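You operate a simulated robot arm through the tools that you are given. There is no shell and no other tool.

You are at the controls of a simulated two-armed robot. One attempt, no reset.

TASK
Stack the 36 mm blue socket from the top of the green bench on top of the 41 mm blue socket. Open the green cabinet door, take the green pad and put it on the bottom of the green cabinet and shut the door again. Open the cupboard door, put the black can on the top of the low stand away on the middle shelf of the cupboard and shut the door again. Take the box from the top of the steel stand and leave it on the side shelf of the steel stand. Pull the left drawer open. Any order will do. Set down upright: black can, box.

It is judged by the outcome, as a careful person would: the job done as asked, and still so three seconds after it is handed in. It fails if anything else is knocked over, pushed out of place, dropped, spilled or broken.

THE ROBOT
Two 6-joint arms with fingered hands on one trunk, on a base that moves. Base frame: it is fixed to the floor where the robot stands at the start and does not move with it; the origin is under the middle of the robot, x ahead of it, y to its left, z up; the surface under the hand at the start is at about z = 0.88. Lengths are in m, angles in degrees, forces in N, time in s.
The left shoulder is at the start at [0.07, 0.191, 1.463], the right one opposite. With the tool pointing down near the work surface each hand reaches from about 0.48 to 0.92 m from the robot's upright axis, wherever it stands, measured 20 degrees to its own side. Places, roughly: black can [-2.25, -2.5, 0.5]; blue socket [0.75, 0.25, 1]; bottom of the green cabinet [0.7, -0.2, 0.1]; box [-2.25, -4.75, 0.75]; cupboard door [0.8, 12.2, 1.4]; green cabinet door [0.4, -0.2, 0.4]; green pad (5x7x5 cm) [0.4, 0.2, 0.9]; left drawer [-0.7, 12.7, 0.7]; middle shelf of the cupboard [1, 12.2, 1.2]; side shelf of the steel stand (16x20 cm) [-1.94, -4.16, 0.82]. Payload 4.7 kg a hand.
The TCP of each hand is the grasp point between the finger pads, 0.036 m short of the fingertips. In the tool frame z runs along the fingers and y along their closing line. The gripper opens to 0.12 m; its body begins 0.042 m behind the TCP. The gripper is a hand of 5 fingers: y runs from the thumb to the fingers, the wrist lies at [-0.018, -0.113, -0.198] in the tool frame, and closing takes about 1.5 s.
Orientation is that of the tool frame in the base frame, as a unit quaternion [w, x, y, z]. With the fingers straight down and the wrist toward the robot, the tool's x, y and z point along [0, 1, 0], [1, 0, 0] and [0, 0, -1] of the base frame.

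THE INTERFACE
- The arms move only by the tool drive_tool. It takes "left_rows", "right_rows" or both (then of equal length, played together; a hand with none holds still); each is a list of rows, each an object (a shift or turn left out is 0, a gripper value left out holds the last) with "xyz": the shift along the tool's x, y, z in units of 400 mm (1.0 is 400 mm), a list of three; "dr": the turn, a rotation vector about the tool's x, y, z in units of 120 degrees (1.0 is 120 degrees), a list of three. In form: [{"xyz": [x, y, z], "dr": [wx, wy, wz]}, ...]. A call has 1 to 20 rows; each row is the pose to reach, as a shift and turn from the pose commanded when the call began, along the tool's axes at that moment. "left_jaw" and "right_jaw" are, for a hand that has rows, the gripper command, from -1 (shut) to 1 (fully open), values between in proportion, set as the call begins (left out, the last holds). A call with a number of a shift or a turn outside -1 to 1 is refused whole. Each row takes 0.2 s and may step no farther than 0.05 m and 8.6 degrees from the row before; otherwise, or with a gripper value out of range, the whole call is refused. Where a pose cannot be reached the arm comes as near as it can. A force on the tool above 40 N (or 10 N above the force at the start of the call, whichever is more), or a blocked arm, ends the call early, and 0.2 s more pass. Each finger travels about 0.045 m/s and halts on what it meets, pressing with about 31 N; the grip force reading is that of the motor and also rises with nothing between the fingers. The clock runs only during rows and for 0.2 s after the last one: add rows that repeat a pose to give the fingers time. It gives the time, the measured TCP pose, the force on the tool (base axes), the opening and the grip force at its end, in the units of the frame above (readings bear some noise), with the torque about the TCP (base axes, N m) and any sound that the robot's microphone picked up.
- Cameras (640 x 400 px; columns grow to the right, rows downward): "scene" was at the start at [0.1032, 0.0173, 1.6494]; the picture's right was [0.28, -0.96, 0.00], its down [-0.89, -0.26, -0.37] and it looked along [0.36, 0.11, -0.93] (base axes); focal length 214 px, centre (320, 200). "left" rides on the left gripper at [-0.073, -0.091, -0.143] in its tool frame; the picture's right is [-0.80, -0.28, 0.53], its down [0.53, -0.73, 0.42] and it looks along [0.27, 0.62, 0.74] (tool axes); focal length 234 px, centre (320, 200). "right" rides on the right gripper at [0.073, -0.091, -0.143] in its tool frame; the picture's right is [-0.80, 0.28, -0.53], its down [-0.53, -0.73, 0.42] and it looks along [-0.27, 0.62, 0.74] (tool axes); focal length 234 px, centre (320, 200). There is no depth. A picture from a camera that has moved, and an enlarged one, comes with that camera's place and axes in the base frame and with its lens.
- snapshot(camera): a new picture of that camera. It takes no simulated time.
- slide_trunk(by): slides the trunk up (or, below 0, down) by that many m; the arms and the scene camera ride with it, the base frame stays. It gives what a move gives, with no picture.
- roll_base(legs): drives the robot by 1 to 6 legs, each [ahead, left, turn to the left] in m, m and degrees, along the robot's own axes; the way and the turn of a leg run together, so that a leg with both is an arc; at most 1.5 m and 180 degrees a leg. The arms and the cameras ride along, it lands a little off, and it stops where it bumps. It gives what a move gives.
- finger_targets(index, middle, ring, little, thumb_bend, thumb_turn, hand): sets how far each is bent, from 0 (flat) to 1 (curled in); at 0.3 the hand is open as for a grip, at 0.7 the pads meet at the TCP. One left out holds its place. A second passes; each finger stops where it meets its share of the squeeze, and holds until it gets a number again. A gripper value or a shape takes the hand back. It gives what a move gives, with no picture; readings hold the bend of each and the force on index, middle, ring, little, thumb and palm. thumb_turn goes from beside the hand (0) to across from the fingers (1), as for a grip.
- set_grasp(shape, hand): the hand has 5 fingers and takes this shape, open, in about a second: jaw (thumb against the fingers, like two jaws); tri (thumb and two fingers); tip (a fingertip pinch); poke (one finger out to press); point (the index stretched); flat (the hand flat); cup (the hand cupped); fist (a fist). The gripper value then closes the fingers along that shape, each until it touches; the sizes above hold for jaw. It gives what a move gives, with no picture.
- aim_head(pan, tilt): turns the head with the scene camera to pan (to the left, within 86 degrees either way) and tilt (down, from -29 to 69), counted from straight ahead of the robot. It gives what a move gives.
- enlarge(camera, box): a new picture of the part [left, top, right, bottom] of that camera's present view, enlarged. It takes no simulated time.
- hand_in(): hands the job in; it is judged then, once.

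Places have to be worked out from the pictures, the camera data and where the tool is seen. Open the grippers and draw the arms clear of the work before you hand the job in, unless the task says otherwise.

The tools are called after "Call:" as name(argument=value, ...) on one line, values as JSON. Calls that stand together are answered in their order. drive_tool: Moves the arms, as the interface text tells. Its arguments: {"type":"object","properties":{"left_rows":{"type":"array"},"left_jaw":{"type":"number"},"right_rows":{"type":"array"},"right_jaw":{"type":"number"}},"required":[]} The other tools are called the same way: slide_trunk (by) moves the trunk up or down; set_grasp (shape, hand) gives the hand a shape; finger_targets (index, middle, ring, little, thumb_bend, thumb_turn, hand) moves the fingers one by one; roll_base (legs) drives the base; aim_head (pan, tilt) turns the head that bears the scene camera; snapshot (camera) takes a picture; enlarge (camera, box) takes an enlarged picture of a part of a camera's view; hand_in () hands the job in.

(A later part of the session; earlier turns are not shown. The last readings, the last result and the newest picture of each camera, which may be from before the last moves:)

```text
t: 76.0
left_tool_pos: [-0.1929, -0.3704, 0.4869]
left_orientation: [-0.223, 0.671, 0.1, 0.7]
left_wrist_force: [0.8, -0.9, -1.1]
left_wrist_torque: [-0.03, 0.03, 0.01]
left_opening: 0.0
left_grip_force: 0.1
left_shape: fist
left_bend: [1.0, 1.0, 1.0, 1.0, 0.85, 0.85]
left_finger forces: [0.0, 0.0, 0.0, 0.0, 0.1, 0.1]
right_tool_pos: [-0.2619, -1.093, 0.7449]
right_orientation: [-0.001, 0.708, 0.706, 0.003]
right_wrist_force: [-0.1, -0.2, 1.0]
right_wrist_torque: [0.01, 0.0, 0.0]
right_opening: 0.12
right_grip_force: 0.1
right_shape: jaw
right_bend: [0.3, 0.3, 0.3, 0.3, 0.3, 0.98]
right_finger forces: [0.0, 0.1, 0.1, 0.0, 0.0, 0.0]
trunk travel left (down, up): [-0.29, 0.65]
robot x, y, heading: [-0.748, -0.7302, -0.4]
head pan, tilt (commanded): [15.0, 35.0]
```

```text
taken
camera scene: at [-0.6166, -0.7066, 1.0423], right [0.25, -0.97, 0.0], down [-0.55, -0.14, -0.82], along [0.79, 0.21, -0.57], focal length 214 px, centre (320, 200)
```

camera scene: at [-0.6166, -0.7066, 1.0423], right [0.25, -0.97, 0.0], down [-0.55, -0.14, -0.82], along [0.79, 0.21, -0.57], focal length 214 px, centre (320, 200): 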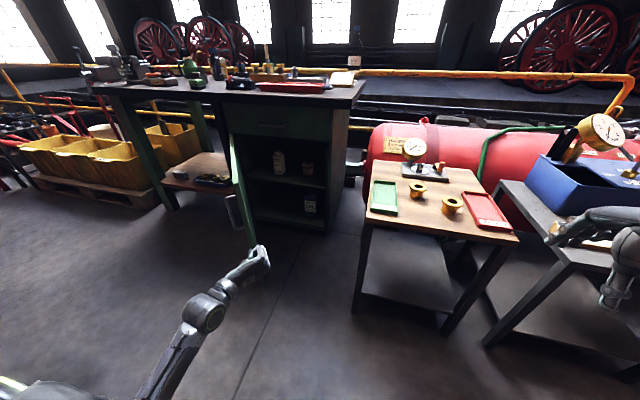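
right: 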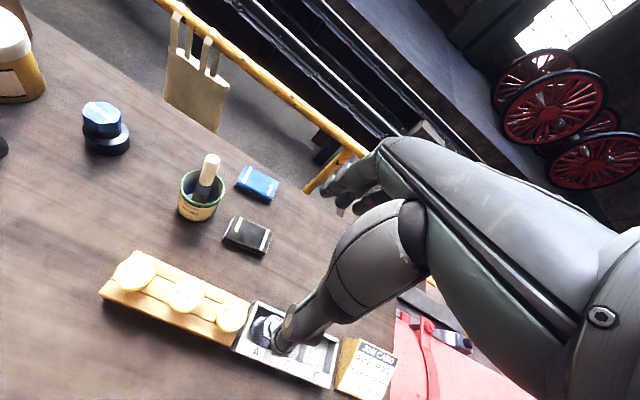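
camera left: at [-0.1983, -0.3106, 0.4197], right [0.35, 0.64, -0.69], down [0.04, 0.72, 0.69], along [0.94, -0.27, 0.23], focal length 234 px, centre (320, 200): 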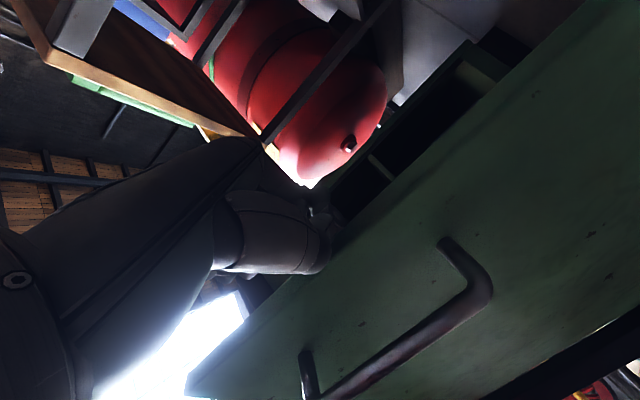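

The way is clear. I'll raise the trunk fully, because the arms have to work on the bench top to take the pad with the right hand.

Call:
slide_trunk(by=0.4)

Call:
slide_trunk(by=0.25)

Call:
drive_tool(right_rows=[{"xyz": [0.0333, 0.0483, 0], "dr": [-0.0217, -0.0217, -0.0597]}, {"xyz": [0.0667, 0.0967, 0], "dr": [-0.0435, -0.0435, -0.1194]}, {"xyz": [0.1, 0.145, 0], "dr": [-0.0652, -0.0652, -0.1791]}, {"xyz": [0.1333, 0.1933, 0], "dr": [-0.087, -0.087, -0.2388]}, {"xyz": [0.1667, 0.2417, 0], "dr": [-0.1087, -0.1087, -0.2985]}, {"xyz": [0.2, 0.29, 0], "dr": [-0.1305, -0.1305, -0.3583]}, {"xyz": [0.2333, 0.3383, 0], "dr": [-0.1522, -0.1522, -0.418]}, {"xyz": [0.2667, 0.3867, 0], "dr": [-0.1739, -0.1739, -0.4777]}, {"xyz": [0.3, 0.435, 0], "dr": [-0.1957, -0.1957, -0.5374]}, {"xyz": [0.3333, 0.4833, 0], "dr": [-0.2174, -0.2174, -0.5971]}, {"xyz": [0.3667, 0.5317, 0], "dr": [-0.2392, -0.2392, -0.6568]}, {"xyz": [0.4, 0.58, 0], "dr": [-0.2609, -0.2609, -0.7165]}, {"xyz": [0.4, 0.58, 0], "dr": [-0.2609, -0.2609, -0.7165]}])

Call:
snapshot(camera="scene")

```text
t: 79.8
left_tool_pos: [-0.1913, -0.3697, 0.8849]
left_orientation: [-0.224, 0.672, 0.101, 0.699]
left_wrist_force: [-0.3, -1.3, -0.3]
left_wrist_torque: [0.01, 0.0, -0.01]
left_opening: 0.0001
left_grip_force: 0.0
left_shape: fist
left_bend: [1.0, 1.0, 1.0, 1.0, 0.85, 0.85]
left_finger forces: [0.0, 0.1, 0.1, 0.0, 0.1, 0.1]
right_tool_pos: [-0.2624, -1.0915, 1.1442]
right_orientation: [-0.002, 0.707, 0.707, 0.003]
right_wrist_force: [0.4, -0.6, 0.0]
right_wrist_torque: [-0.01, -0.01, 0.01]
right_opening: 0.1199
right_grip_force: 0.1
right_shape: jaw
right_bend: [0.3, 0.3, 0.3, 0.3, 0.3, 0.98]
right_finger forces: [0.0, 0.0, 0.1, 0.0, 0.1, 0.0]
trunk travel left (down, up): [-0.69, 0.25]
robot x, y, heading: [-0.7515, -0.7297, -0.3]
head pan, tilt (commanded): [15.0, 35.0]
```

```text
t: 82.4
left_tool_pos: [-0.1923, -0.3702, 1.1354]
left_orientation: [-0.224, 0.671, 0.1, 0.699]
left_wrist_force: [0.6, 0.2, 0.6]
left_wrist_torque: [0.02, -0.03, 0.05]
left_opening: 0.0001
left_grip_force: 0.0
left_shape: fist
left_bend: [1.0, 1.0, 1.0, 1.0, 0.85, 0.85]
left_finger forces: [0.0, 0.0, 0.0, 0.0, 0.0, 0.0]
right_tool_pos: [-0.2619, -1.0918, 1.3952]
right_orientation: [0.0, 0.708, 0.707, 0.003]
right_wrist_force: [-0.1, 0.2, 0.0]
right_wrist_torque: [-0.02, 0.01, 0.0]
right_opening: 0.1201
right_grip_force: 0.0
right_shape: jaw
right_bend: [0.3, 0.3, 0.3, 0.3, 0.3, 0.98]
right_finger forces: [0.0, 0.1, 0.0, 0.0, 0.1, 0.1]
trunk travel left (down, up): [-0.94, 0.0]
robot x, y, heading: [-0.7491, -0.7301, -0.7]
head pan, tilt (commanded): [15.0, 35.0]
```

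```text
t: 85.2
left_tool_pos: [-0.1927, -0.3705, 1.1353]
left_orientation: [-0.224, 0.671, 0.1, 0.7]
left_wrist_force: [-0.5, -0.3, -0.2]
left_wrist_torque: [0.02, 0.03, -0.02]
left_opening: 0.0002
left_grip_force: 0.0
left_shape: fist
left_bend: [1.0, 1.0, 1.0, 1.0, 0.85, 0.85]
left_finger forces: [0.1, 0.1, 0.1, 0.1, 0.1, 0.1]
right_tool_pos: [-0.03, -0.9325, 1.3997]
right_orientation: [0.345, 0.001, 0.939, 0.003]
right_wrist_force: [0.3, -0.8, -0.3]
right_wrist_torque: [0.0, -0.02, 0.05]
right_opening: 0.1198
right_grip_force: 0.2
right_shape: jaw
right_bend: [0.3, 0.3, 0.3, 0.3, 0.3, 0.98]
right_finger forces: [0.0, 0.0, 0.0, 0.0, 0.1, 0.0]
trunk travel left (down, up): [-0.94, 0.0]
robot x, y, heading: [-0.7466, -0.7309, -0.5]
head pan, tilt (commanded): [15.0, 35.0]
```

```text
taken
camera scene: at [-0.6166, -0.7072, 1.6923], right [0.25, -0.97, 0.0], down [-0.55, -0.14, -0.82], along [0.79, 0.21, -0.57], focal length 214 px, centre (320, 200)
```

scene: 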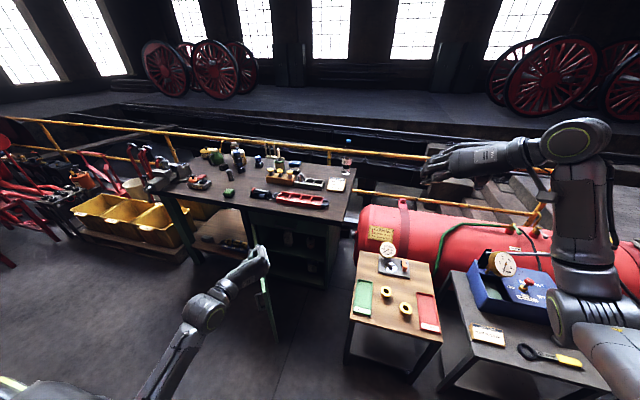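

The right hand is ready in the forward-down pose. I'll roll left past the door (the arms are well above it) and forward toward the pad.

Call:
roll_base(legs=[[0, 1.12, 0.5], [0.32, 0, 0]])

Call:
aim_head(pan=-10, tilt=50)

Call:
snapshot(camera="scene")

Call:
snapshot(camera="right")

```text
t: 92.7
left_tool_pos: [0.1263, 0.7676, 1.1361]
left_orientation: [-0.229, 0.67, 0.105, 0.699]
left_wrist_force: [0.0, 0.0, -0.1]
left_wrist_torque: [-0.01, -0.02, 0.01]
left_opening: 0.0
left_grip_force: 0.0
left_shape: fist
left_bend: [1.0, 1.0, 1.0, 1.0, 0.85, 0.85]
left_finger forces: [0.0, 0.0, 0.1, 0.0, 0.0, 0.1]
right_tool_pos: [0.2945, 0.2078, 1.4001]
right_orientation: [0.345, -0.005, 0.939, 0.004]
right_wrist_force: [-0.7, 0.1, -0.2]
right_wrist_torque: [0.0, 0.02, 0.04]
right_opening: 0.1198
right_grip_force: 0.1
right_shape: jaw
right_bend: [0.3, 0.3, 0.3, 0.3, 0.3, 0.98]
right_finger forces: [0.0, 0.0, 0.0, 0.1, 0.1, 0.0]
trunk travel left (down, up): [-0.94, 0.0]
robot x, y, heading: [-0.4246, 0.4008, 0.2]
head pan, tilt (commanded): [15.0, 35.0]
```

```text
t: 93.6
left_tool_pos: [0.1274, 0.7677, 1.1356]
left_orientation: [-0.229, 0.67, 0.104, 0.698]
left_wrist_force: [-0.2, 0.0, 0.2]
left_wrist_torque: [-0.01, 0.0, 0.01]
left_opening: 0.0
left_grip_force: 0.1
left_shape: fist
left_bend: [1.0, 1.0, 1.0, 1.0, 0.85, 0.85]
left_finger forces: [0.1, 0.0, 0.0, 0.0, 0.0, 0.0]
right_tool_pos: [0.2969, 0.2079, 1.3987]
right_orientation: [0.344, -0.004, 0.939, 0.005]
right_wrist_force: [-0.3, -0.5, 0.5]
right_wrist_torque: [0.01, 0.04, -0.02]
right_opening: 0.12
right_grip_force: 0.1
right_shape: jaw
right_bend: [0.3, 0.3, 0.3, 0.3, 0.3, 0.98]
right_finger forces: [0.0, 0.0, 0.1, 0.1, 0.0, 0.0]
trunk travel left (down, up): [-0.94, 0.0]
robot x, y, heading: [-0.4232, 0.4017, 0.4]
head pan, tilt (commanded): [-10.0, 50.0]
```

```text
taken
camera scene: at [-0.3002, 0.3901, 1.6705], right [-0.17, -0.99, 0.0], down [-0.76, 0.13, -0.64], along [0.63, -0.11, -0.77], focal length 214 px, centre (320, 200)
```

scene: 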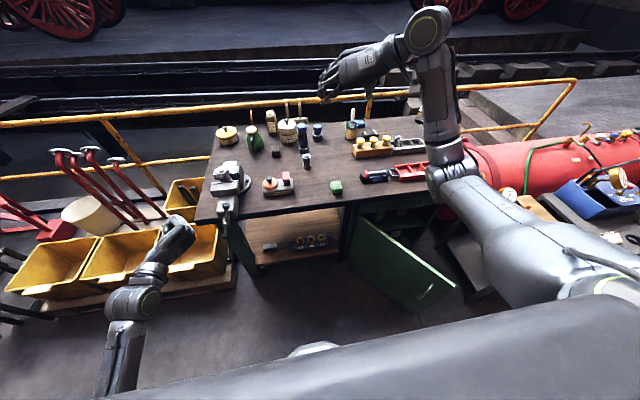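

```text
taken
camera right: at [0.1494, 0.116, 1.4622], right [0.27, 0.28, 0.92], down [0.69, -0.73, 0.01], along [0.67, 0.63, -0.39], focal length 234 px, centre (320, 200)
```

right: 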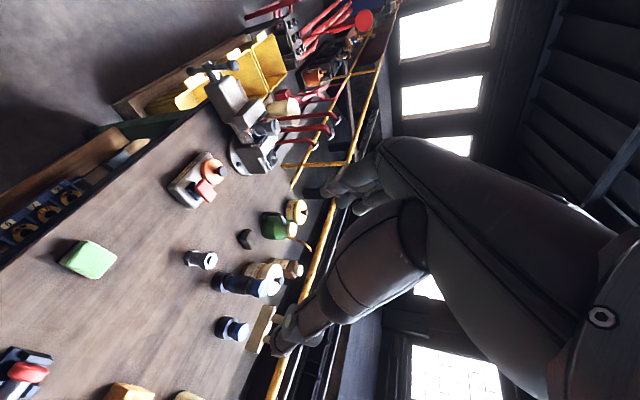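

The pad is visible from above-front; the right hand is above and behind it. I'll zoom in to measure the pad again from this position.

Call:
enlarge(camera="scene", box=[304, 167, 368, 207])

Call:
enlarge(camera="right", box=[40, 220, 136, 280])

```text
10.00 times, centred on (336, 187) of scene
camera zoom: at [-0.3002, 0.3901, 1.6705], right [-0.17, -0.99, 0.0], down [-0.76, 0.13, -0.64], along [0.63, -0.11, -0.77], focal length 2145 px, centre (160, 330)
```

zoom: 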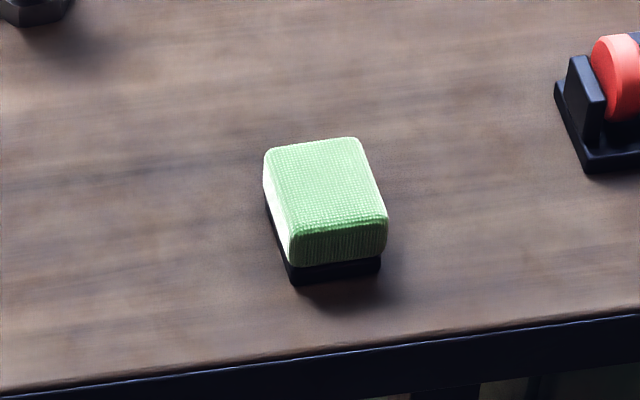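

```text
6.67 times, centred on (88, 250) of right
camera zoom: at [0.1494, 0.116, 1.4622], right [0.27, 0.28, 0.92], down [0.69, -0.73, 0.01], along [0.67, 0.63, -0.39], focal length 1561 px, centre (1867, -133)
```

zoom: 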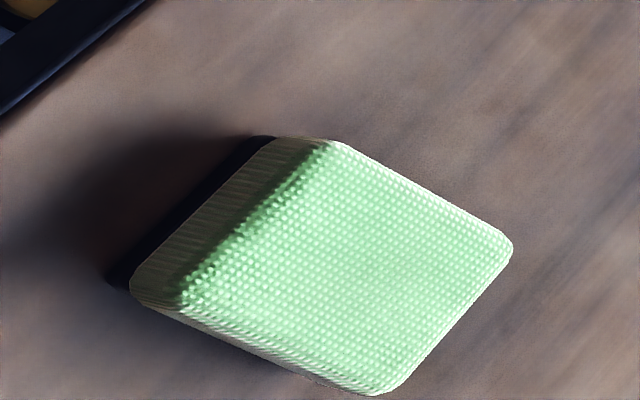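

The pad measures x 0.367–0.424, y 0.164–0.213, top z 0.925. I'll bring the right hand down to 10 cm above it.

Call:
drive_tool(right_rows=[{"xyz": [0.0524, -0.007, 0.1029]}, {"xyz": [0.1048, -0.014, 0.2059]}, {"xyz": [0.1571, -0.021, 0.3088]}, {"xyz": [0.2095, -0.028, 0.4118]}, {"xyz": [0.2619, -0.035, 0.5147]}, {"xyz": [0.3143, -0.042, 0.6176]}, {"xyz": [0.3666, -0.049, 0.7206]}, {"xyz": [0.419, -0.056, 0.8235]}, {"xyz": [0.419, -0.056, 0.8235]}])

Call:
snapshot(camera="right")

Call:
enlarge(camera="scene", box=[260, 130, 420, 230])

```text
t: 95.6
left_tool_pos: [0.1274, 0.7681, 1.1349]
left_orientation: [-0.229, 0.671, 0.104, 0.698]
left_wrist_force: [-1.3, -0.5, -0.6]
left_wrist_torque: [0.01, 0.0, 0.0]
left_opening: 0.0
left_grip_force: 0.2
left_shape: fist
left_bend: [1.0, 1.0, 1.0, 1.0, 0.85, 0.85]
left_finger forces: [0.0, 0.0, 0.0, 0.0, 0.0, 0.0]
right_tool_pos: [0.3817, 0.1862, 1.0402]
right_orientation: [0.345, -0.004, 0.939, 0.004]
right_wrist_force: [0.2, 0.7, -0.3]
right_wrist_torque: [-0.03, -0.01, -0.02]
right_opening: 0.1199
right_grip_force: 0.1
right_shape: jaw
right_bend: [0.3, 0.3, 0.3, 0.3, 0.3, 0.98]
right_finger forces: [0.0, 0.1, 0.1, 0.0, 0.0, 0.0]
trunk travel left (down, up): [-0.94, 0.0]
robot x, y, heading: [-0.4225, 0.4004, 0.2]
head pan, tilt (commanded): [-10.0, 50.0]
```

```text
taken
camera right: at [0.2332, 0.0944, 1.103], right [0.27, 0.28, 0.92], down [0.69, -0.73, 0.02], along [0.67, 0.63, -0.39], focal length 234 px, centre (320, 200)
```

right: 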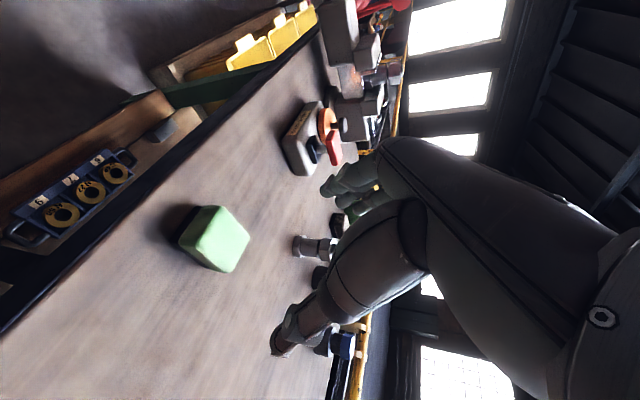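

```text
4.00 times, centred on (340, 180) of scene
camera zoom: at [-0.3015, 0.3902, 1.6706], right [-0.17, -0.99, 0.0], down [-0.76, 0.13, -0.64], along [0.63, -0.11, -0.77], focal length 858 px, centre (240, 280)
```

zoom: 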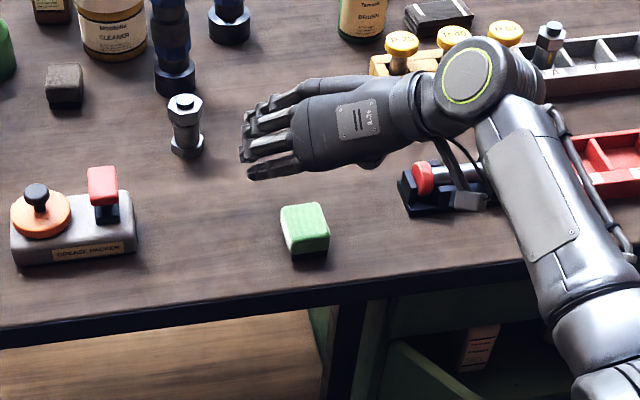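

I'll zoom the wrist view on the pad to check the lateral alignment before descending.

Call:
enlarge(camera="right", box=[160, 190, 272, 260])

```text
5.71 times, centred on (216, 225) of right
camera zoom: at [0.2332, 0.0944, 1.103], right [0.27, 0.28, 0.92], down [0.69, -0.73, 0.02], along [0.67, 0.63, -0.39], focal length 1338 px, centre (914, 57)
```

zoom: 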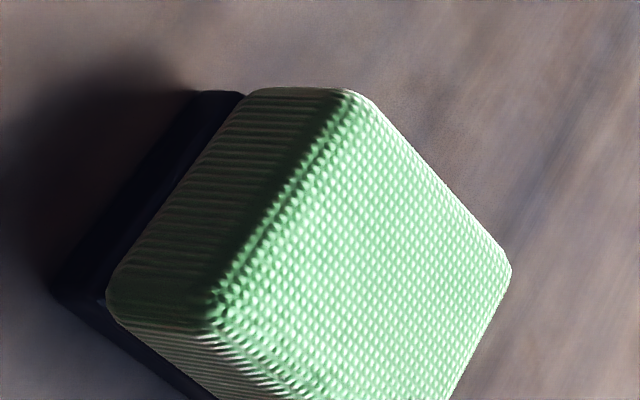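

The wrist view confirms the pad within 4 mm. I'll descend the remaining 10 cm straight down.

Call:
drive_tool(right_rows=[{"xyz": [0.05, 0, 0.059]}, {"xyz": [0.1, 0, 0.118]}, {"xyz": [0.14, 0, 0.165]}, {"xyz": [0.16, 0, 0.189]}, {"xyz": [0.16, 0, 0.189]}])

Call:
snapshot(camera="right")

Call:
enlarge(camera="scene", box=[280, 145, 392, 215])

```text
t: 96.8
left_tool_pos: [0.1277, 0.768, 1.1345]
left_orientation: [-0.228, 0.67, 0.104, 0.698]
left_wrist_force: [0.3, 0.4, -0.7]
left_wrist_torque: [-0.01, 0.03, 0.0]
left_opening: 0.0
left_grip_force: 0.1
left_shape: fist
left_bend: [1.0, 1.0, 1.0, 1.0, 0.85, 0.85]
left_finger forces: [0.0, 0.1, 0.0, 0.0, 0.0, 0.0]
right_tool_pos: [0.3806, 0.1884, 0.9408]
right_orientation: [0.345, -0.004, 0.939, 0.005]
right_wrist_force: [0.0, -1.5, 0.8]
right_wrist_torque: [-0.02, 0.01, 0.02]
right_opening: 0.1199
right_grip_force: 0.0
right_shape: jaw
right_bend: [0.3, 0.3, 0.3, 0.3, 0.3, 0.98]
right_finger forces: [0.1, 0.0, 0.0, 0.1, 0.0, 0.0]
trunk travel left (down, up): [-0.94, 0.0]
robot x, y, heading: [-0.4258, 0.3996, 0.4]
head pan, tilt (commanded): [-10.0, 50.0]
```

```text
taken
camera right: at [0.2324, 0.0967, 1.0039], right [0.27, 0.28, 0.92], down [0.69, -0.72, 0.02], along [0.67, 0.63, -0.39], focal length 234 px, centre (320, 200)
```

right: 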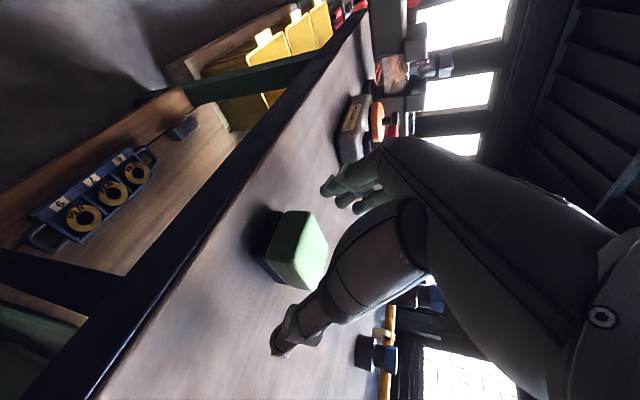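

```text
5.71 times, centred on (336, 180) of scene
camera zoom: at [-0.3012, 0.3902, 1.6706], right [-0.17, -0.99, 0.0], down [-0.76, 0.13, -0.64], along [0.63, -0.11, -0.77], focal length 1226 px, centre (229, 314)
```

zoom: 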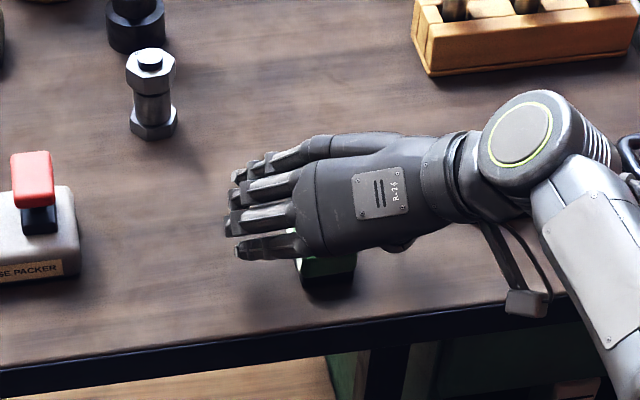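

The pad sits between thumb and fingers. I'll close the right hand on it.

Call:
drive_tool(right_rows=[{"xyz": [0, 0, 0]}, {"xyz": [0, 0, 0]}, {"xyz": [0, 0, 0]}, {"xyz": [0, 0, 0]}, {"xyz": [0, 0, 0]}, {"xyz": [0, 0, 0]}, {"xyz": [0, 0, 0]}, {"xyz": [0, 0, 0]}, {"xyz": [0, 0, 0]}], right_jaw=-1)

Call:
snapshot(camera="right")

Call:
enlarge(camera="scene", box=[280, 145, 392, 215])

```text
t: 98.8
left_tool_pos: [0.1277, 0.7692, 1.1358]
left_orientation: [-0.228, 0.671, 0.104, 0.698]
left_wrist_force: [0.5, 0.4, -0.3]
left_wrist_torque: [-0.02, -0.01, -0.04]
left_opening: 0.0002
left_grip_force: 0.1
left_shape: fist
left_bend: [1.0, 1.0, 1.0, 1.0, 0.85, 0.85]
left_finger forces: [0.1, 0.0, 0.0, 0.0, 0.0, 0.0]
right_tool_pos: [0.3795, 0.1885, 0.9415]
right_orientation: [0.344, -0.003, 0.939, 0.005]
right_wrist_force: [-0.2, -0.4, 2.5]
right_wrist_torque: [0.03, -0.08, -0.04]
right_opening: 0.043
right_grip_force: 31.3
right_shape: jaw
right_bend: [0.74, 0.52, 0.54, 0.5, 0.74, 1.0]
right_finger forces: [16.5, 10.5, 0.1, 0.0, 27.1, 0.0]
trunk travel left (down, up): [-0.94, 0.0]
robot x, y, heading: [-0.4239, 0.4014, 0.3]
head pan, tilt (commanded): [-10.0, 50.0]
```

```text
taken
camera right: at [0.2323, 0.0963, 1.0043], right [0.27, 0.28, 0.92], down [0.69, -0.73, 0.02], along [0.67, 0.63, -0.39], focal length 234 px, centre (320, 200)
```

right: 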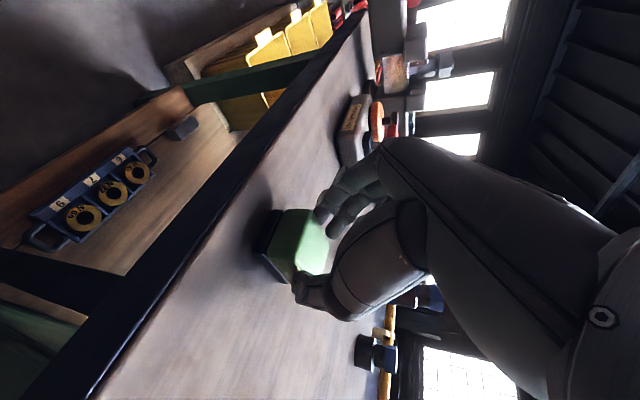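

```text
5.71 times, centred on (336, 180) of scene
camera zoom: at [-0.3014, 0.3901, 1.6706], right [-0.17, -0.99, 0.0], down [-0.76, 0.13, -0.64], along [0.63, -0.11, -0.77], focal length 1226 px, centre (229, 314)
```

zoom: 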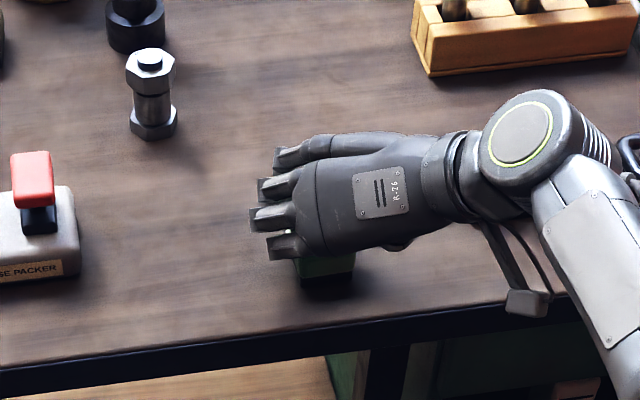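

The pad is gripped by index, middle and thumb at 31 N. I'll lift it 15 cm.

Call:
drive_tool(right_rows=[{"xyz": [-0.03, 0, -0.036]}, {"xyz": [-0.08, 0, -0.095]}, {"xyz": [-0.13, 0, -0.154]}, {"xyz": [-0.19, 0, -0.224]}, {"xyz": [-0.2423, 0, -0.286]}, {"xyz": [-0.2423, 0, -0.286]}])

Call:
snapshot(camera="right")

Call:
snapshot(camera="scene")

```text
t: 100.2
left_tool_pos: [0.1293, 0.7665, 1.1343]
left_orientation: [-0.228, 0.67, 0.103, 0.698]
left_wrist_force: [1.0, 0.0, -0.1]
left_wrist_torque: [-0.02, -0.01, 0.02]
left_opening: 0.0002
left_grip_force: 0.1
left_shape: fist
left_bend: [1.0, 1.0, 1.0, 1.0, 0.85, 0.85]
left_finger forces: [0.0, 0.1, 0.0, 0.0, 0.0, 0.0]
right_tool_pos: [0.3813, 0.1902, 1.0898]
right_orientation: [0.344, -0.005, 0.939, 0.004]
right_wrist_force: [0.5, 0.9, -1.5]
right_wrist_torque: [-0.02, 0.05, -0.03]
right_opening: 0.0431
right_grip_force: 31.1
right_shape: jaw
right_bend: [0.74, 0.52, 0.54, 0.5, 0.74, 1.0]
right_finger forces: [17.5, 9.9, 0.0, 0.0, 26.6, 0.0]
trunk travel left (down, up): [-0.94, 0.0]
robot x, y, heading: [-0.4275, 0.4007, 0.5]
head pan, tilt (commanded): [-10.0, 50.0]
```

```text
taken
camera right: at [0.2333, 0.0977, 1.1533], right [0.27, 0.28, 0.92], down [0.69, -0.73, 0.01], along [0.67, 0.63, -0.39], focal length 234 px, centre (320, 200)
```

right: 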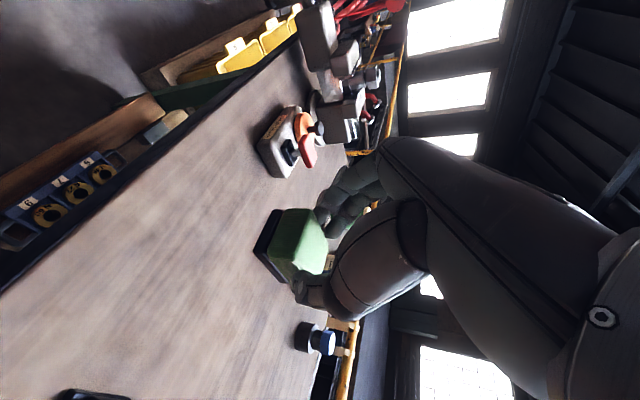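

```text
taken
camera scene: at [-0.3003, 0.39, 1.6705], right [-0.17, -0.99, 0.0], down [-0.76, 0.13, -0.64], along [0.63, -0.11, -0.77], focal length 214 px, centre (320, 200)
```

scene: 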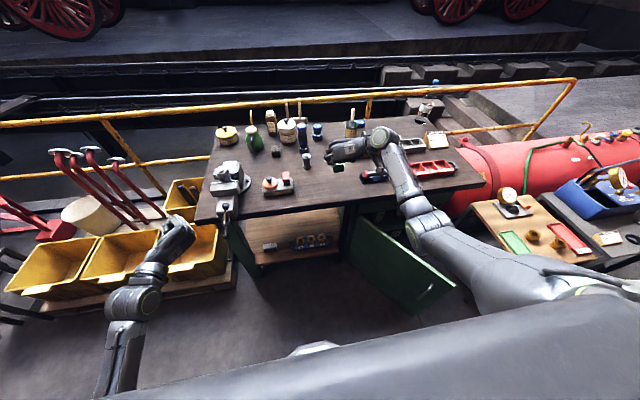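

The pad is in hand. The door should be opened wider, and from this left side I can pull the handle well with the left hand if I turn right to face the door. I'll set the left hand back to jaw shape, straighten it, and draw the pad hand in.

Call:
set_grasp(hand="left", shape="jaw")

Call:
drive_tool(left_rows=[{"dr": [-0.0377, -0.0032, -0.0141]}, {"dr": [-0.0755, -0.0064, -0.0282]}, {"dr": [-0.1132, -0.0096, -0.0423]}, {"dr": [-0.1509, -0.0127, -0.0564]}, {"dr": [-0.1887, -0.0159, -0.0705]}, {"dr": [-0.2264, -0.0191, -0.0846]}, {"dr": [-0.2264, -0.0191, -0.0846]}], right_rows=[{"xyz": [0.065, -0.0375, -0.0715]}, {"xyz": [0.13, -0.075, -0.143]}, {"xyz": [0.195, -0.1125, -0.2145]}, {"xyz": [0.26, -0.15, -0.286]}, {"xyz": [0.325, -0.1875, -0.3575]}, {"xyz": [0.39, -0.225, -0.429]}, {"xyz": [0.39, -0.225, -0.429]}])

Call:
roll_base(legs=[[-0.2, 0.1, 0], [0, 0, -60]])

Call:
aim_head(pan=0, tilt=45)

Call:
snapshot(camera="scene")

```text
t: 101.1
left_tool_pos: [0.1275, 0.7676, 1.1349]
left_orientation: [-0.228, 0.671, 0.105, 0.698]
left_wrist_force: [-0.9, -0.4, 0.6]
left_wrist_torque: [0.0, 0.0, 0.0]
left_opening: 0.1197
left_grip_force: 0.0
left_shape: jaw
left_bend: [0.3, 0.3, 0.3, 0.3, 0.3, 0.97]
left_finger forces: [0.0, 0.1, 0.0, 0.1, 0.1, 0.0]
right_tool_pos: [0.3801, 0.1902, 1.0902]
right_orientation: [0.344, -0.004, 0.939, 0.004]
right_wrist_force: [-0.7, -0.2, -1.5]
right_wrist_torque: [0.0, 0.06, 0.03]
right_opening: 0.043
right_grip_force: 30.5
right_shape: jaw
right_bend: [0.74, 0.52, 0.54, 0.5, 0.74, 1.0]
right_finger forces: [17.4, 10.0, 0.0, 0.0, 26.6, 0.0]
trunk travel left (down, up): [-0.94, 0.0]
robot x, y, heading: [-0.4252, 0.3994, 0.2]
head pan, tilt (commanded): [-10.0, 50.0]
```

```text
t: 102.7
left_tool_pos: [0.1289, 0.7691, 1.1354]
left_orientation: [-0.001, 0.708, 0.0, 0.706]
left_wrist_force: [0.5, 0.3, 0.3]
left_wrist_torque: [0.03, -0.05, 0.01]
left_opening: 0.1198
left_grip_force: 0.1
left_shape: jaw
left_bend: [0.3, 0.3, 0.3, 0.3, 0.3, 0.97]
left_finger forces: [0.0, 0.1, 0.0, 0.0, 0.0, 0.0]
right_tool_pos: [0.1543, 0.0936, 1.119]
right_orientation: [0.343, -0.003, 0.939, 0.004]
right_wrist_force: [-0.2, 0.5, -2.0]
right_wrist_torque: [-0.04, 0.01, -0.01]
right_opening: 0.0425
right_grip_force: 31.3
right_shape: jaw
right_bend: [0.74, 0.52, 0.54, 0.5, 0.74, 1.0]
right_finger forces: [18.4, 8.1, 0.1, 0.0, 26.2, 0.0]
trunk travel left (down, up): [-0.94, 0.0]
robot x, y, heading: [-0.4242, 0.4024, 0.4]
head pan, tilt (commanded): [-10.0, 50.0]
```

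```text
t: 107.1
left_tool_pos: [-0.0257, 0.2212, 1.1357]
left_orientation: [0.345, 0.617, -0.345, 0.617]
left_wrist_force: [0.0, 0.7, -0.4]
left_wrist_torque: [0.02, 0.03, 0.01]
left_opening: 0.1196
left_grip_force: 0.2
left_shape: jaw
left_bend: [0.3, 0.3, 0.3, 0.3, 0.3, 0.97]
left_finger forces: [0.0, 0.0, 0.0, 0.0, 0.1, 0.0]
right_tool_pos: [-0.5873, -0.1512, 1.1207]
right_orientation: [0.302, 0.454, 0.822, -0.164]
right_wrist_force: [-0.4, 0.0, -1.4]
right_wrist_torque: [0.04, 0.03, -0.02]
right_opening: 0.0424
right_grip_force: 31.0
right_shape: jaw
right_bend: [0.74, 0.52, 0.54, 0.5, 0.75, 1.0]
right_finger forces: [18.0, 8.4, 0.1, 0.1, 26.1, 0.1]
trunk travel left (down, up): [-0.94, 0.0]
robot x, y, heading: [-0.6274, 0.5019, -58.1]
head pan, tilt (commanded): [-10.0, 50.0]
```

```text
t: 107.8
left_tool_pos: [-0.0245, 0.2231, 1.1348]
left_orientation: [0.345, 0.617, -0.345, 0.617]
left_wrist_force: [-0.2, 0.0, -0.4]
left_wrist_torque: [-0.01, 0.0, 0.0]
left_opening: 0.1197
left_grip_force: 0.1
left_shape: jaw
left_bend: [0.3, 0.3, 0.3, 0.3, 0.3, 0.97]
left_finger forces: [0.0, 0.1, 0.0, 0.0, 0.1, 0.0]
right_tool_pos: [-0.5844, -0.1515, 1.1199]
right_orientation: [0.302, 0.454, 0.822, -0.164]
right_wrist_force: [-0.2, -0.1, -1.9]
right_wrist_torque: [0.03, 0.03, -0.01]
right_opening: 0.0427
right_grip_force: 31.2
right_shape: jaw
right_bend: [0.74, 0.52, 0.54, 0.5, 0.75, 1.0]
right_finger forces: [18.0, 8.4, 0.1, 0.0, 26.1, 0.0]
trunk travel left (down, up): [-0.94, 0.0]
robot x, y, heading: [-0.6279, 0.4978, -58.3]
head pan, tilt (commanded): [0.0, 45.0]
```

```text
taken
camera scene: at [-0.5588, 0.3921, 1.6774], right [-0.85, -0.53, 0.0], down [-0.37, 0.6, -0.71], along [0.37, -0.6, -0.71], focal length 214 px, centre (320, 200)
```

scene: 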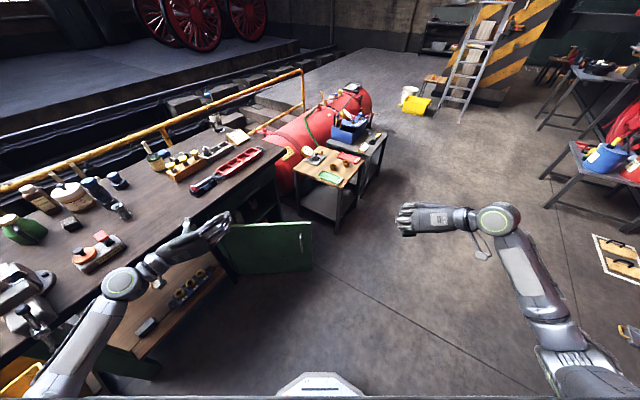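

I now face the door's outer side; its edge is at about [−0.08, −0.28], i.e. about 53° open. I'll lower the trunk by 0.65 m.

Call:
slide_trunk(by=-0.35)

Call:
slide_trunk(by=-0.28)

Call:
snapshot(camera="scene")

Call:
snapshot(camera="left")

```text
t: 111.2
left_tool_pos: [-0.0253, 0.2218, 0.7849]
left_orientation: [0.345, 0.618, -0.344, 0.617]
left_wrist_force: [0.1, -0.1, -0.2]
left_wrist_torque: [0.02, 0.0, -0.01]
left_opening: 0.1197
left_grip_force: 0.0
left_shape: jaw
left_bend: [0.3, 0.3, 0.3, 0.3, 0.3, 0.97]
left_finger forces: [0.0, 0.0, 0.0, 0.1, 0.0, 0.0]
right_tool_pos: [-0.5859, -0.1507, 0.77]
right_orientation: [0.301, 0.455, 0.822, -0.163]
right_wrist_force: [0.0, -1.1, -2.2]
right_wrist_torque: [0.0, 0.02, 0.03]
right_opening: 0.0425
right_grip_force: 30.8
right_shape: jaw
right_bend: [0.74, 0.52, 0.54, 0.5, 0.75, 1.0]
right_finger forces: [18.1, 8.4, 0.0, 0.0, 26.0, 0.0]
trunk travel left (down, up): [-0.59, 0.35]
robot x, y, heading: [-0.6259, 0.5034, -58.2]
head pan, tilt (commanded): [0.0, 45.0]
```

```text
t: 114.1
left_tool_pos: [-0.0249, 0.2231, 0.5049]
left_orientation: [0.345, 0.617, -0.345, 0.618]
left_wrist_force: [-0.2, -0.3, -0.1]
left_wrist_torque: [0.01, -0.01, -0.02]
left_opening: 0.1198
left_grip_force: 0.1
left_shape: jaw
left_bend: [0.3, 0.3, 0.3, 0.3, 0.3, 0.97]
left_finger forces: [0.1, 0.1, 0.1, 0.1, 0.1, 0.1]
right_tool_pos: [-0.5865, -0.1504, 0.4908]
right_orientation: [0.302, 0.455, 0.822, -0.164]
right_wrist_force: [0.5, 0.0, -2.0]
right_wrist_torque: [0.06, 0.06, 0.01]
right_opening: 0.0429
right_grip_force: 30.7
right_shape: jaw
right_bend: [0.74, 0.52, 0.54, 0.5, 0.75, 1.0]
right_finger forces: [18.0, 8.4, 0.0, 0.0, 26.2, 0.0]
trunk travel left (down, up): [-0.31, 0.63]
robot x, y, heading: [-0.6253, 0.4994, -58.2]
head pan, tilt (commanded): [0.0, 45.0]
```

```text
taken
camera scene: at [-0.5588, 0.3925, 1.0475], right [-0.85, -0.53, 0.0], down [-0.37, 0.6, -0.71], along [0.37, -0.6, -0.71], focal length 214 px, centre (320, 200)
```

scene: 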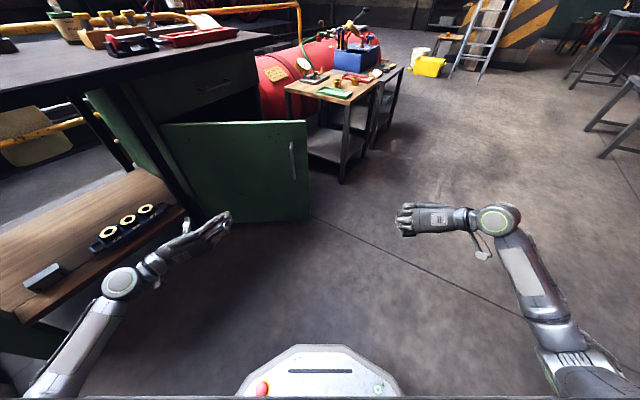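

```text
taken
camera left: at [-0.0217, 0.3914, 0.4315], right [0.51, -0.3, -0.8], down [0.85, 0.02, 0.53], along [-0.14, -0.95, 0.27], focal length 234 px, centre (320, 200)
```

left: 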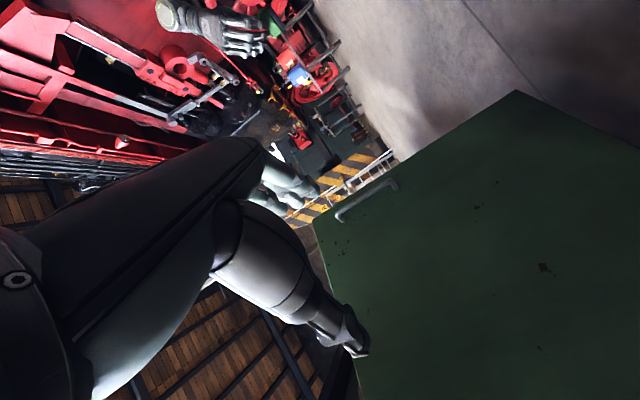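

The handle is well visible from here. I'll zoom in to locate the bar precisely.

Call:
enlarge(camera="scene", box=[256, 110, 336, 160])

Call:
enlarge(camera="scene", box=[256, 150, 336, 200])

```text
8.00 times, centred on (296, 135) of scene
camera zoom: at [-0.5588, 0.3925, 1.0475], right [-0.85, -0.53, 0.0], down [-0.37, 0.6, -0.71], along [0.37, -0.6, -0.71], focal length 1716 px, centre (512, 720)
```

zoom: 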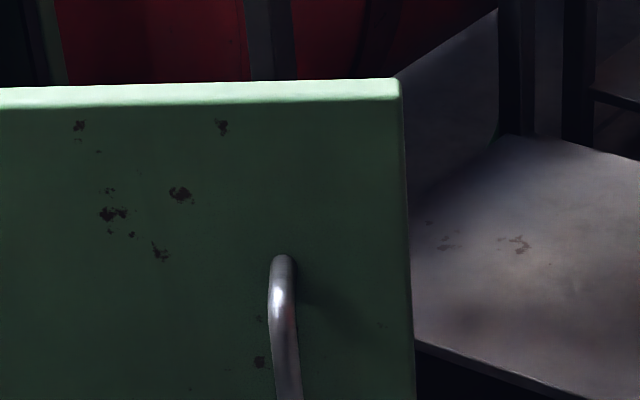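

```text
8.00 times, centred on (296, 175) of scene
camera zoom: at [-0.5588, 0.3925, 1.0475], right [-0.85, -0.53, 0.0], down [-0.37, 0.6, -0.71], along [0.37, -0.6, -0.71], focal length 1716 px, centre (512, 400)
```

zoom: 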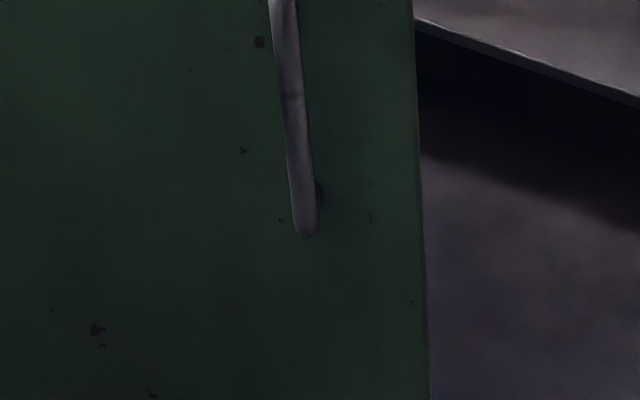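

The bar is at about [−0.054, −0.199] with the door at ~54.5°. I'll bring the left hand to 10 cm in front of it, pointing along the door's normal.

Call:
drive_tool(left_rows=[{"xyz": [-0.0016, 0.0796, 0.0719], "dr": [0.0041, 0, 0]}, {"xyz": [-0.0031, 0.1591, 0.1438], "dr": [0.0083, 0, 0]}, {"xyz": [-0.0047, 0.2387, 0.2156], "dr": [0.0124, 0, 0]}, {"xyz": [-0.0063, 0.3183, 0.2875], "dr": [0.0165, 0, 0]}, {"xyz": [-0.0078, 0.3978, 0.3594], "dr": [0.0206, 0, 0]}, {"xyz": [-0.0094, 0.4774, 0.4313], "dr": [0.0248, 0, 0]}, {"xyz": [-0.0109, 0.5569, 0.5031], "dr": [0.0289, 0, 0]}, {"xyz": [-0.0125, 0.6365, 0.575], "dr": [0.033, 0, 0]}, {"xyz": [-0.0125, 0.6365, 0.575], "dr": [0.033, 0, 0]}])

Call:
enlarge(camera="scene", box=[200, 110, 360, 210])

Call:
snapshot(camera="left")

```text
t: 116.1
left_tool_pos: [-0.1204, -0.1079, 0.5017]
left_orientation: [0.322, 0.63, -0.324, 0.628]
left_wrist_force: [-0.7, 0.4, 0.9]
left_wrist_torque: [0.01, 0.01, -0.01]
left_opening: 0.1199
left_grip_force: 0.1
left_shape: jaw
left_bend: [0.3, 0.3, 0.3, 0.3, 0.3, 0.97]
left_finger forces: [0.0, 0.1, 0.1, 0.0, 0.0, 0.0]
right_tool_pos: [-0.5861, -0.1498, 0.4895]
right_orientation: [0.303, 0.455, 0.821, -0.164]
right_wrist_force: [0.0, -0.2, -1.0]
right_wrist_torque: [0.05, 0.01, 0.01]
right_opening: 0.0425
right_grip_force: 30.7
right_shape: jaw
right_bend: [0.74, 0.52, 0.54, 0.5, 0.75, 1.0]
right_finger forces: [18.1, 8.4, 0.1, 0.1, 26.2, 0.0]
trunk travel left (down, up): [-0.31, 0.63]
robot x, y, heading: [-0.6252, 0.5068, -58.0]
head pan, tilt (commanded): [0.0, 45.0]
```

```text
4.00 times, centred on (280, 160) of scene
camera zoom: at [-0.5588, 0.3922, 1.0474], right [-0.85, -0.53, 0.0], down [-0.37, 0.6, -0.71], along [0.37, -0.6, -0.71], focal length 858 px, centre (480, 360)
```

zoom: 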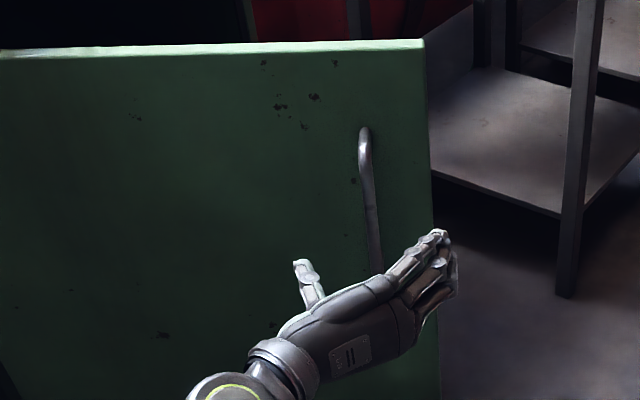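

```text
taken
camera left: at [-0.1285, 0.0603, 0.4276], right [0.53, -0.26, -0.8], down [0.84, 0.08, 0.53], along [-0.08, -0.96, 0.27], focal length 234 px, centre (320, 200)
```

left: 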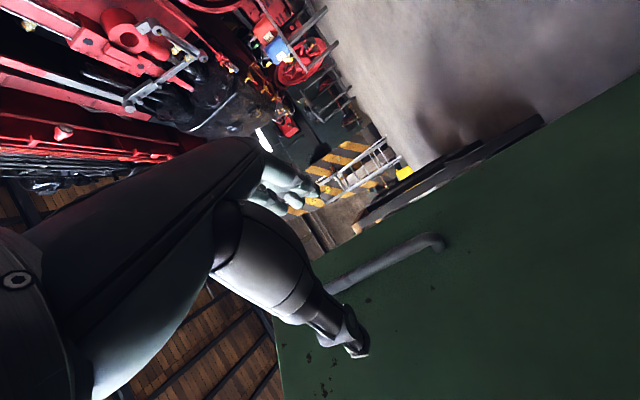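

The bar lines up with the hand's grasp line within a few millimetres. I'll advance 10 cm onto the bar and close.

Call:
drive_tool(left_rows=[{"xyz": [0, 0, 0.08]}, {"xyz": [0, 0, 0.16]}, {"xyz": [0, 0, 0.21]}, {"xyz": [0, 0, 0.25]}, {"xyz": [0, 0, 0.25]}])

Call:
drive_tool(left_rows=[{"xyz": [0, 0, 0]}, {"xyz": [0, 0, 0]}, {"xyz": [0, 0, 0]}, {"xyz": [0, 0, 0]}, {"xyz": [0, 0, 0]}, {"xyz": [0, 0, 0]}, {"xyz": [0, 0, 0]}, {"xyz": [0, 0, 0]}, {"xyz": [0, 0, 0]}, {"xyz": [0, 0, 0]}], left_jaw=-1)

Call:
enlarge(camera="scene", box=[200, 110, 360, 210])

```text
t: 117.3
left_tool_pos: [-0.0617, -0.186, 0.5007]
left_orientation: [0.324, 0.629, -0.323, 0.629]
left_wrist_force: [-0.5, 0.0, 0.8]
left_wrist_torque: [0.03, -0.01, -0.01]
left_opening: 0.1197
left_grip_force: 0.2
left_shape: jaw
left_bend: [0.3, 0.3, 0.3, 0.3, 0.3, 0.97]
left_finger forces: [0.1, 0.1, 0.0, 0.1, 0.0, 0.0]
right_tool_pos: [-0.5861, -0.1517, 0.4905]
right_orientation: [0.302, 0.455, 0.822, -0.163]
right_wrist_force: [0.4, -0.6, -2.4]
right_wrist_torque: [0.03, 0.03, -0.01]
right_opening: 0.0425
right_grip_force: 30.8
right_shape: jaw
right_bend: [0.74, 0.52, 0.54, 0.5, 0.75, 1.0]
right_finger forces: [18.1, 8.4, 0.0, 0.0, 26.1, 0.1]
trunk travel left (down, up): [-0.31, 0.63]
robot x, y, heading: [-0.6265, 0.5044, -58.1]
head pan, tilt (commanded): [0.0, 45.0]
```

```text
t: 119.5
left_tool_pos: [-0.0618, -0.1867, 0.5004]
left_orientation: [0.323, 0.629, -0.323, 0.629]
left_wrist_force: [2.7, 1.9, 0.2]
left_wrist_torque: [0.09, -0.21, -0.02]
left_opening: 0.0
left_grip_force: 30.9
left_shape: jaw
left_bend: [0.7, 0.7, 0.7, 0.7, 0.73, 1.0]
left_finger forces: [3.3, 0.1, 2.4, 2.9, 28.3, 0.0]
right_tool_pos: [-0.586, -0.1504, 0.4903]
right_orientation: [0.302, 0.455, 0.822, -0.164]
right_wrist_force: [1.0, 0.2, -1.0]
right_wrist_torque: [0.01, 0.02, -0.01]
right_opening: 0.0425
right_grip_force: 31.3
right_shape: jaw
right_bend: [0.74, 0.52, 0.54, 0.5, 0.75, 1.0]
right_finger forces: [18.1, 8.4, 0.0, 0.0, 26.2, 0.0]
trunk travel left (down, up): [-0.31, 0.63]
robot x, y, heading: [-0.6246, 0.5028, -57.9]
head pan, tilt (commanded): [0.0, 45.0]
```

```text
4.00 times, centred on (280, 160) of scene
camera zoom: at [-0.5586, 0.3923, 1.0474], right [-0.85, -0.53, 0.0], down [-0.37, 0.6, -0.71], along [0.37, -0.6, -0.71], focal length 858 px, centre (480, 360)
```

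zoom: 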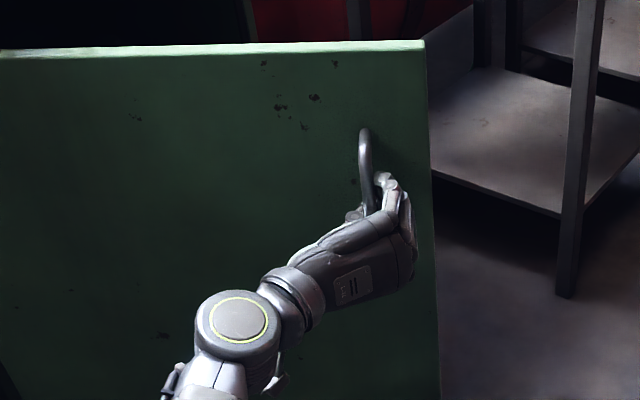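

The hand holds the bar. I'll pull along the arc by another 28°, to about 82°.

Call:
drive_tool(left_rows=[{"xyz": [0, -0.0123, -0.0858], "dr": [-0.0333, 0, 0]}, {"xyz": [0, -0.0305, -0.1706], "dr": [-0.0667, 0, 0]}, {"xyz": [0, -0.0545, -0.2538], "dr": [-0.1, 0, 0]}, {"xyz": [0, -0.0843, -0.3353], "dr": [-0.1333, 0, 0]}, {"xyz": [0, -0.1198, -0.4145], "dr": [-0.1667, 0, 0]}, {"xyz": [0, -0.1608, -0.4908], "dr": [-0.2, 0, 0]}, {"xyz": [0, -0.2068, -0.5643], "dr": [-0.2333, 0, 0]}, {"xyz": [0, -0.2068, -0.5643], "dr": [-0.2333, 0, 0]}])

Call:
snapshot(camera="scene")

```text
t: 121.3
left_tool_pos: [-0.1273, 0.0445, 0.5]
left_orientation: [0.466, 0.532, -0.466, 0.532]
left_wrist_force: [15.3, 1.3, -3.0]
left_wrist_torque: [0.08, -0.12, 0.16]
left_opening: 0.0
left_grip_force: 31.0
left_shape: jaw
left_bend: [0.7, 0.7, 0.7, 0.7, 0.73, 1.0]
left_finger forces: [0.7, 0.0, 2.0, 1.4, 33.8, 0.0]
right_tool_pos: [-0.5853, -0.1507, 0.4903]
right_orientation: [0.302, 0.455, 0.822, -0.164]
right_wrist_force: [0.2, 0.8, -1.8]
right_wrist_torque: [0.04, 0.03, 0.0]
right_opening: 0.0428
right_grip_force: 30.5
right_shape: jaw
right_bend: [0.74, 0.52, 0.54, 0.5, 0.75, 1.0]
right_finger forces: [18.0, 8.5, 0.1, 0.0, 26.2, 0.0]
trunk travel left (down, up): [-0.31, 0.63]
robot x, y, heading: [-0.6276, 0.5076, -58.1]
head pan, tilt (commanded): [0.0, 45.0]
```

```text
taken
camera scene: at [-0.5576, 0.3922, 1.0473], right [-0.85, -0.53, 0.0], down [-0.37, 0.6, -0.71], along [0.37, -0.6, -0.71], focal length 214 px, centre (320, 200)
```

scene: 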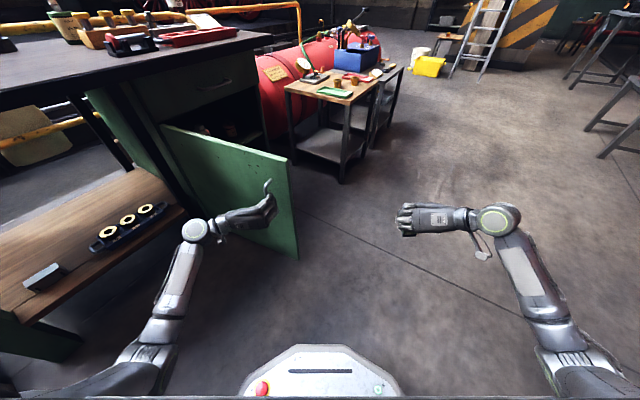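

The door is now at about 82°. I'll pull another 16°.

Call:
drive_tool(left_rows=[{"xyz": [0, -0.0123, -0.0858], "dr": [-0.0333, 0, 0]}, {"xyz": [0, -0.0305, -0.1706], "dr": [-0.0667, 0, 0]}, {"xyz": [0, -0.0545, -0.2538], "dr": [-0.1, 0, 0]}, {"xyz": [0, -0.0843, -0.3353], "dr": [-0.1333, 0, 0]}, {"xyz": [0, -0.0843, -0.3353], "dr": [-0.1333, 0, 0]}])

Call:
snapshot(camera="scene")

```text
t: 122.5
left_tool_pos: [-0.1116, 0.1813, 0.5014]
left_orientation: [0.536, 0.462, -0.536, 0.461]
left_wrist_force: [-3.4, 0.9, -3.7]
left_wrist_torque: [-0.04, -0.26, -0.02]
left_opening: 0.0
left_grip_force: 31.1
left_shape: jaw
left_bend: [0.7, 0.7, 0.7, 0.7, 0.74, 1.0]
left_finger forces: [2.9, 0.1, 3.1, 3.5, 0.0, 0.0]
right_tool_pos: [-0.5862, -0.1511, 0.4896]
right_orientation: [0.303, 0.455, 0.821, -0.163]
right_wrist_force: [0.6, -0.4, -1.7]
right_wrist_torque: [0.01, 0.02, -0.02]
right_opening: 0.0425
right_grip_force: 30.9
right_shape: jaw
right_bend: [0.74, 0.52, 0.54, 0.5, 0.75, 1.0]
right_finger forces: [18.1, 8.4, 0.1, 0.0, 26.2, 0.0]
trunk travel left (down, up): [-0.31, 0.63]
robot x, y, heading: [-0.6261, 0.5042, -58.4]
head pan, tilt (commanded): [0.0, 45.0]
```

```text
taken
camera scene: at [-0.5589, 0.3922, 1.0474], right [-0.85, -0.53, 0.0], down [-0.37, 0.6, -0.71], along [0.37, -0.6, -0.71], focal length 214 px, centre (320, 200)
```

scene: 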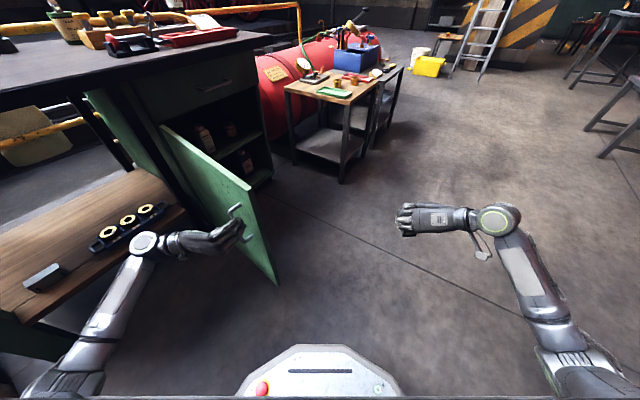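

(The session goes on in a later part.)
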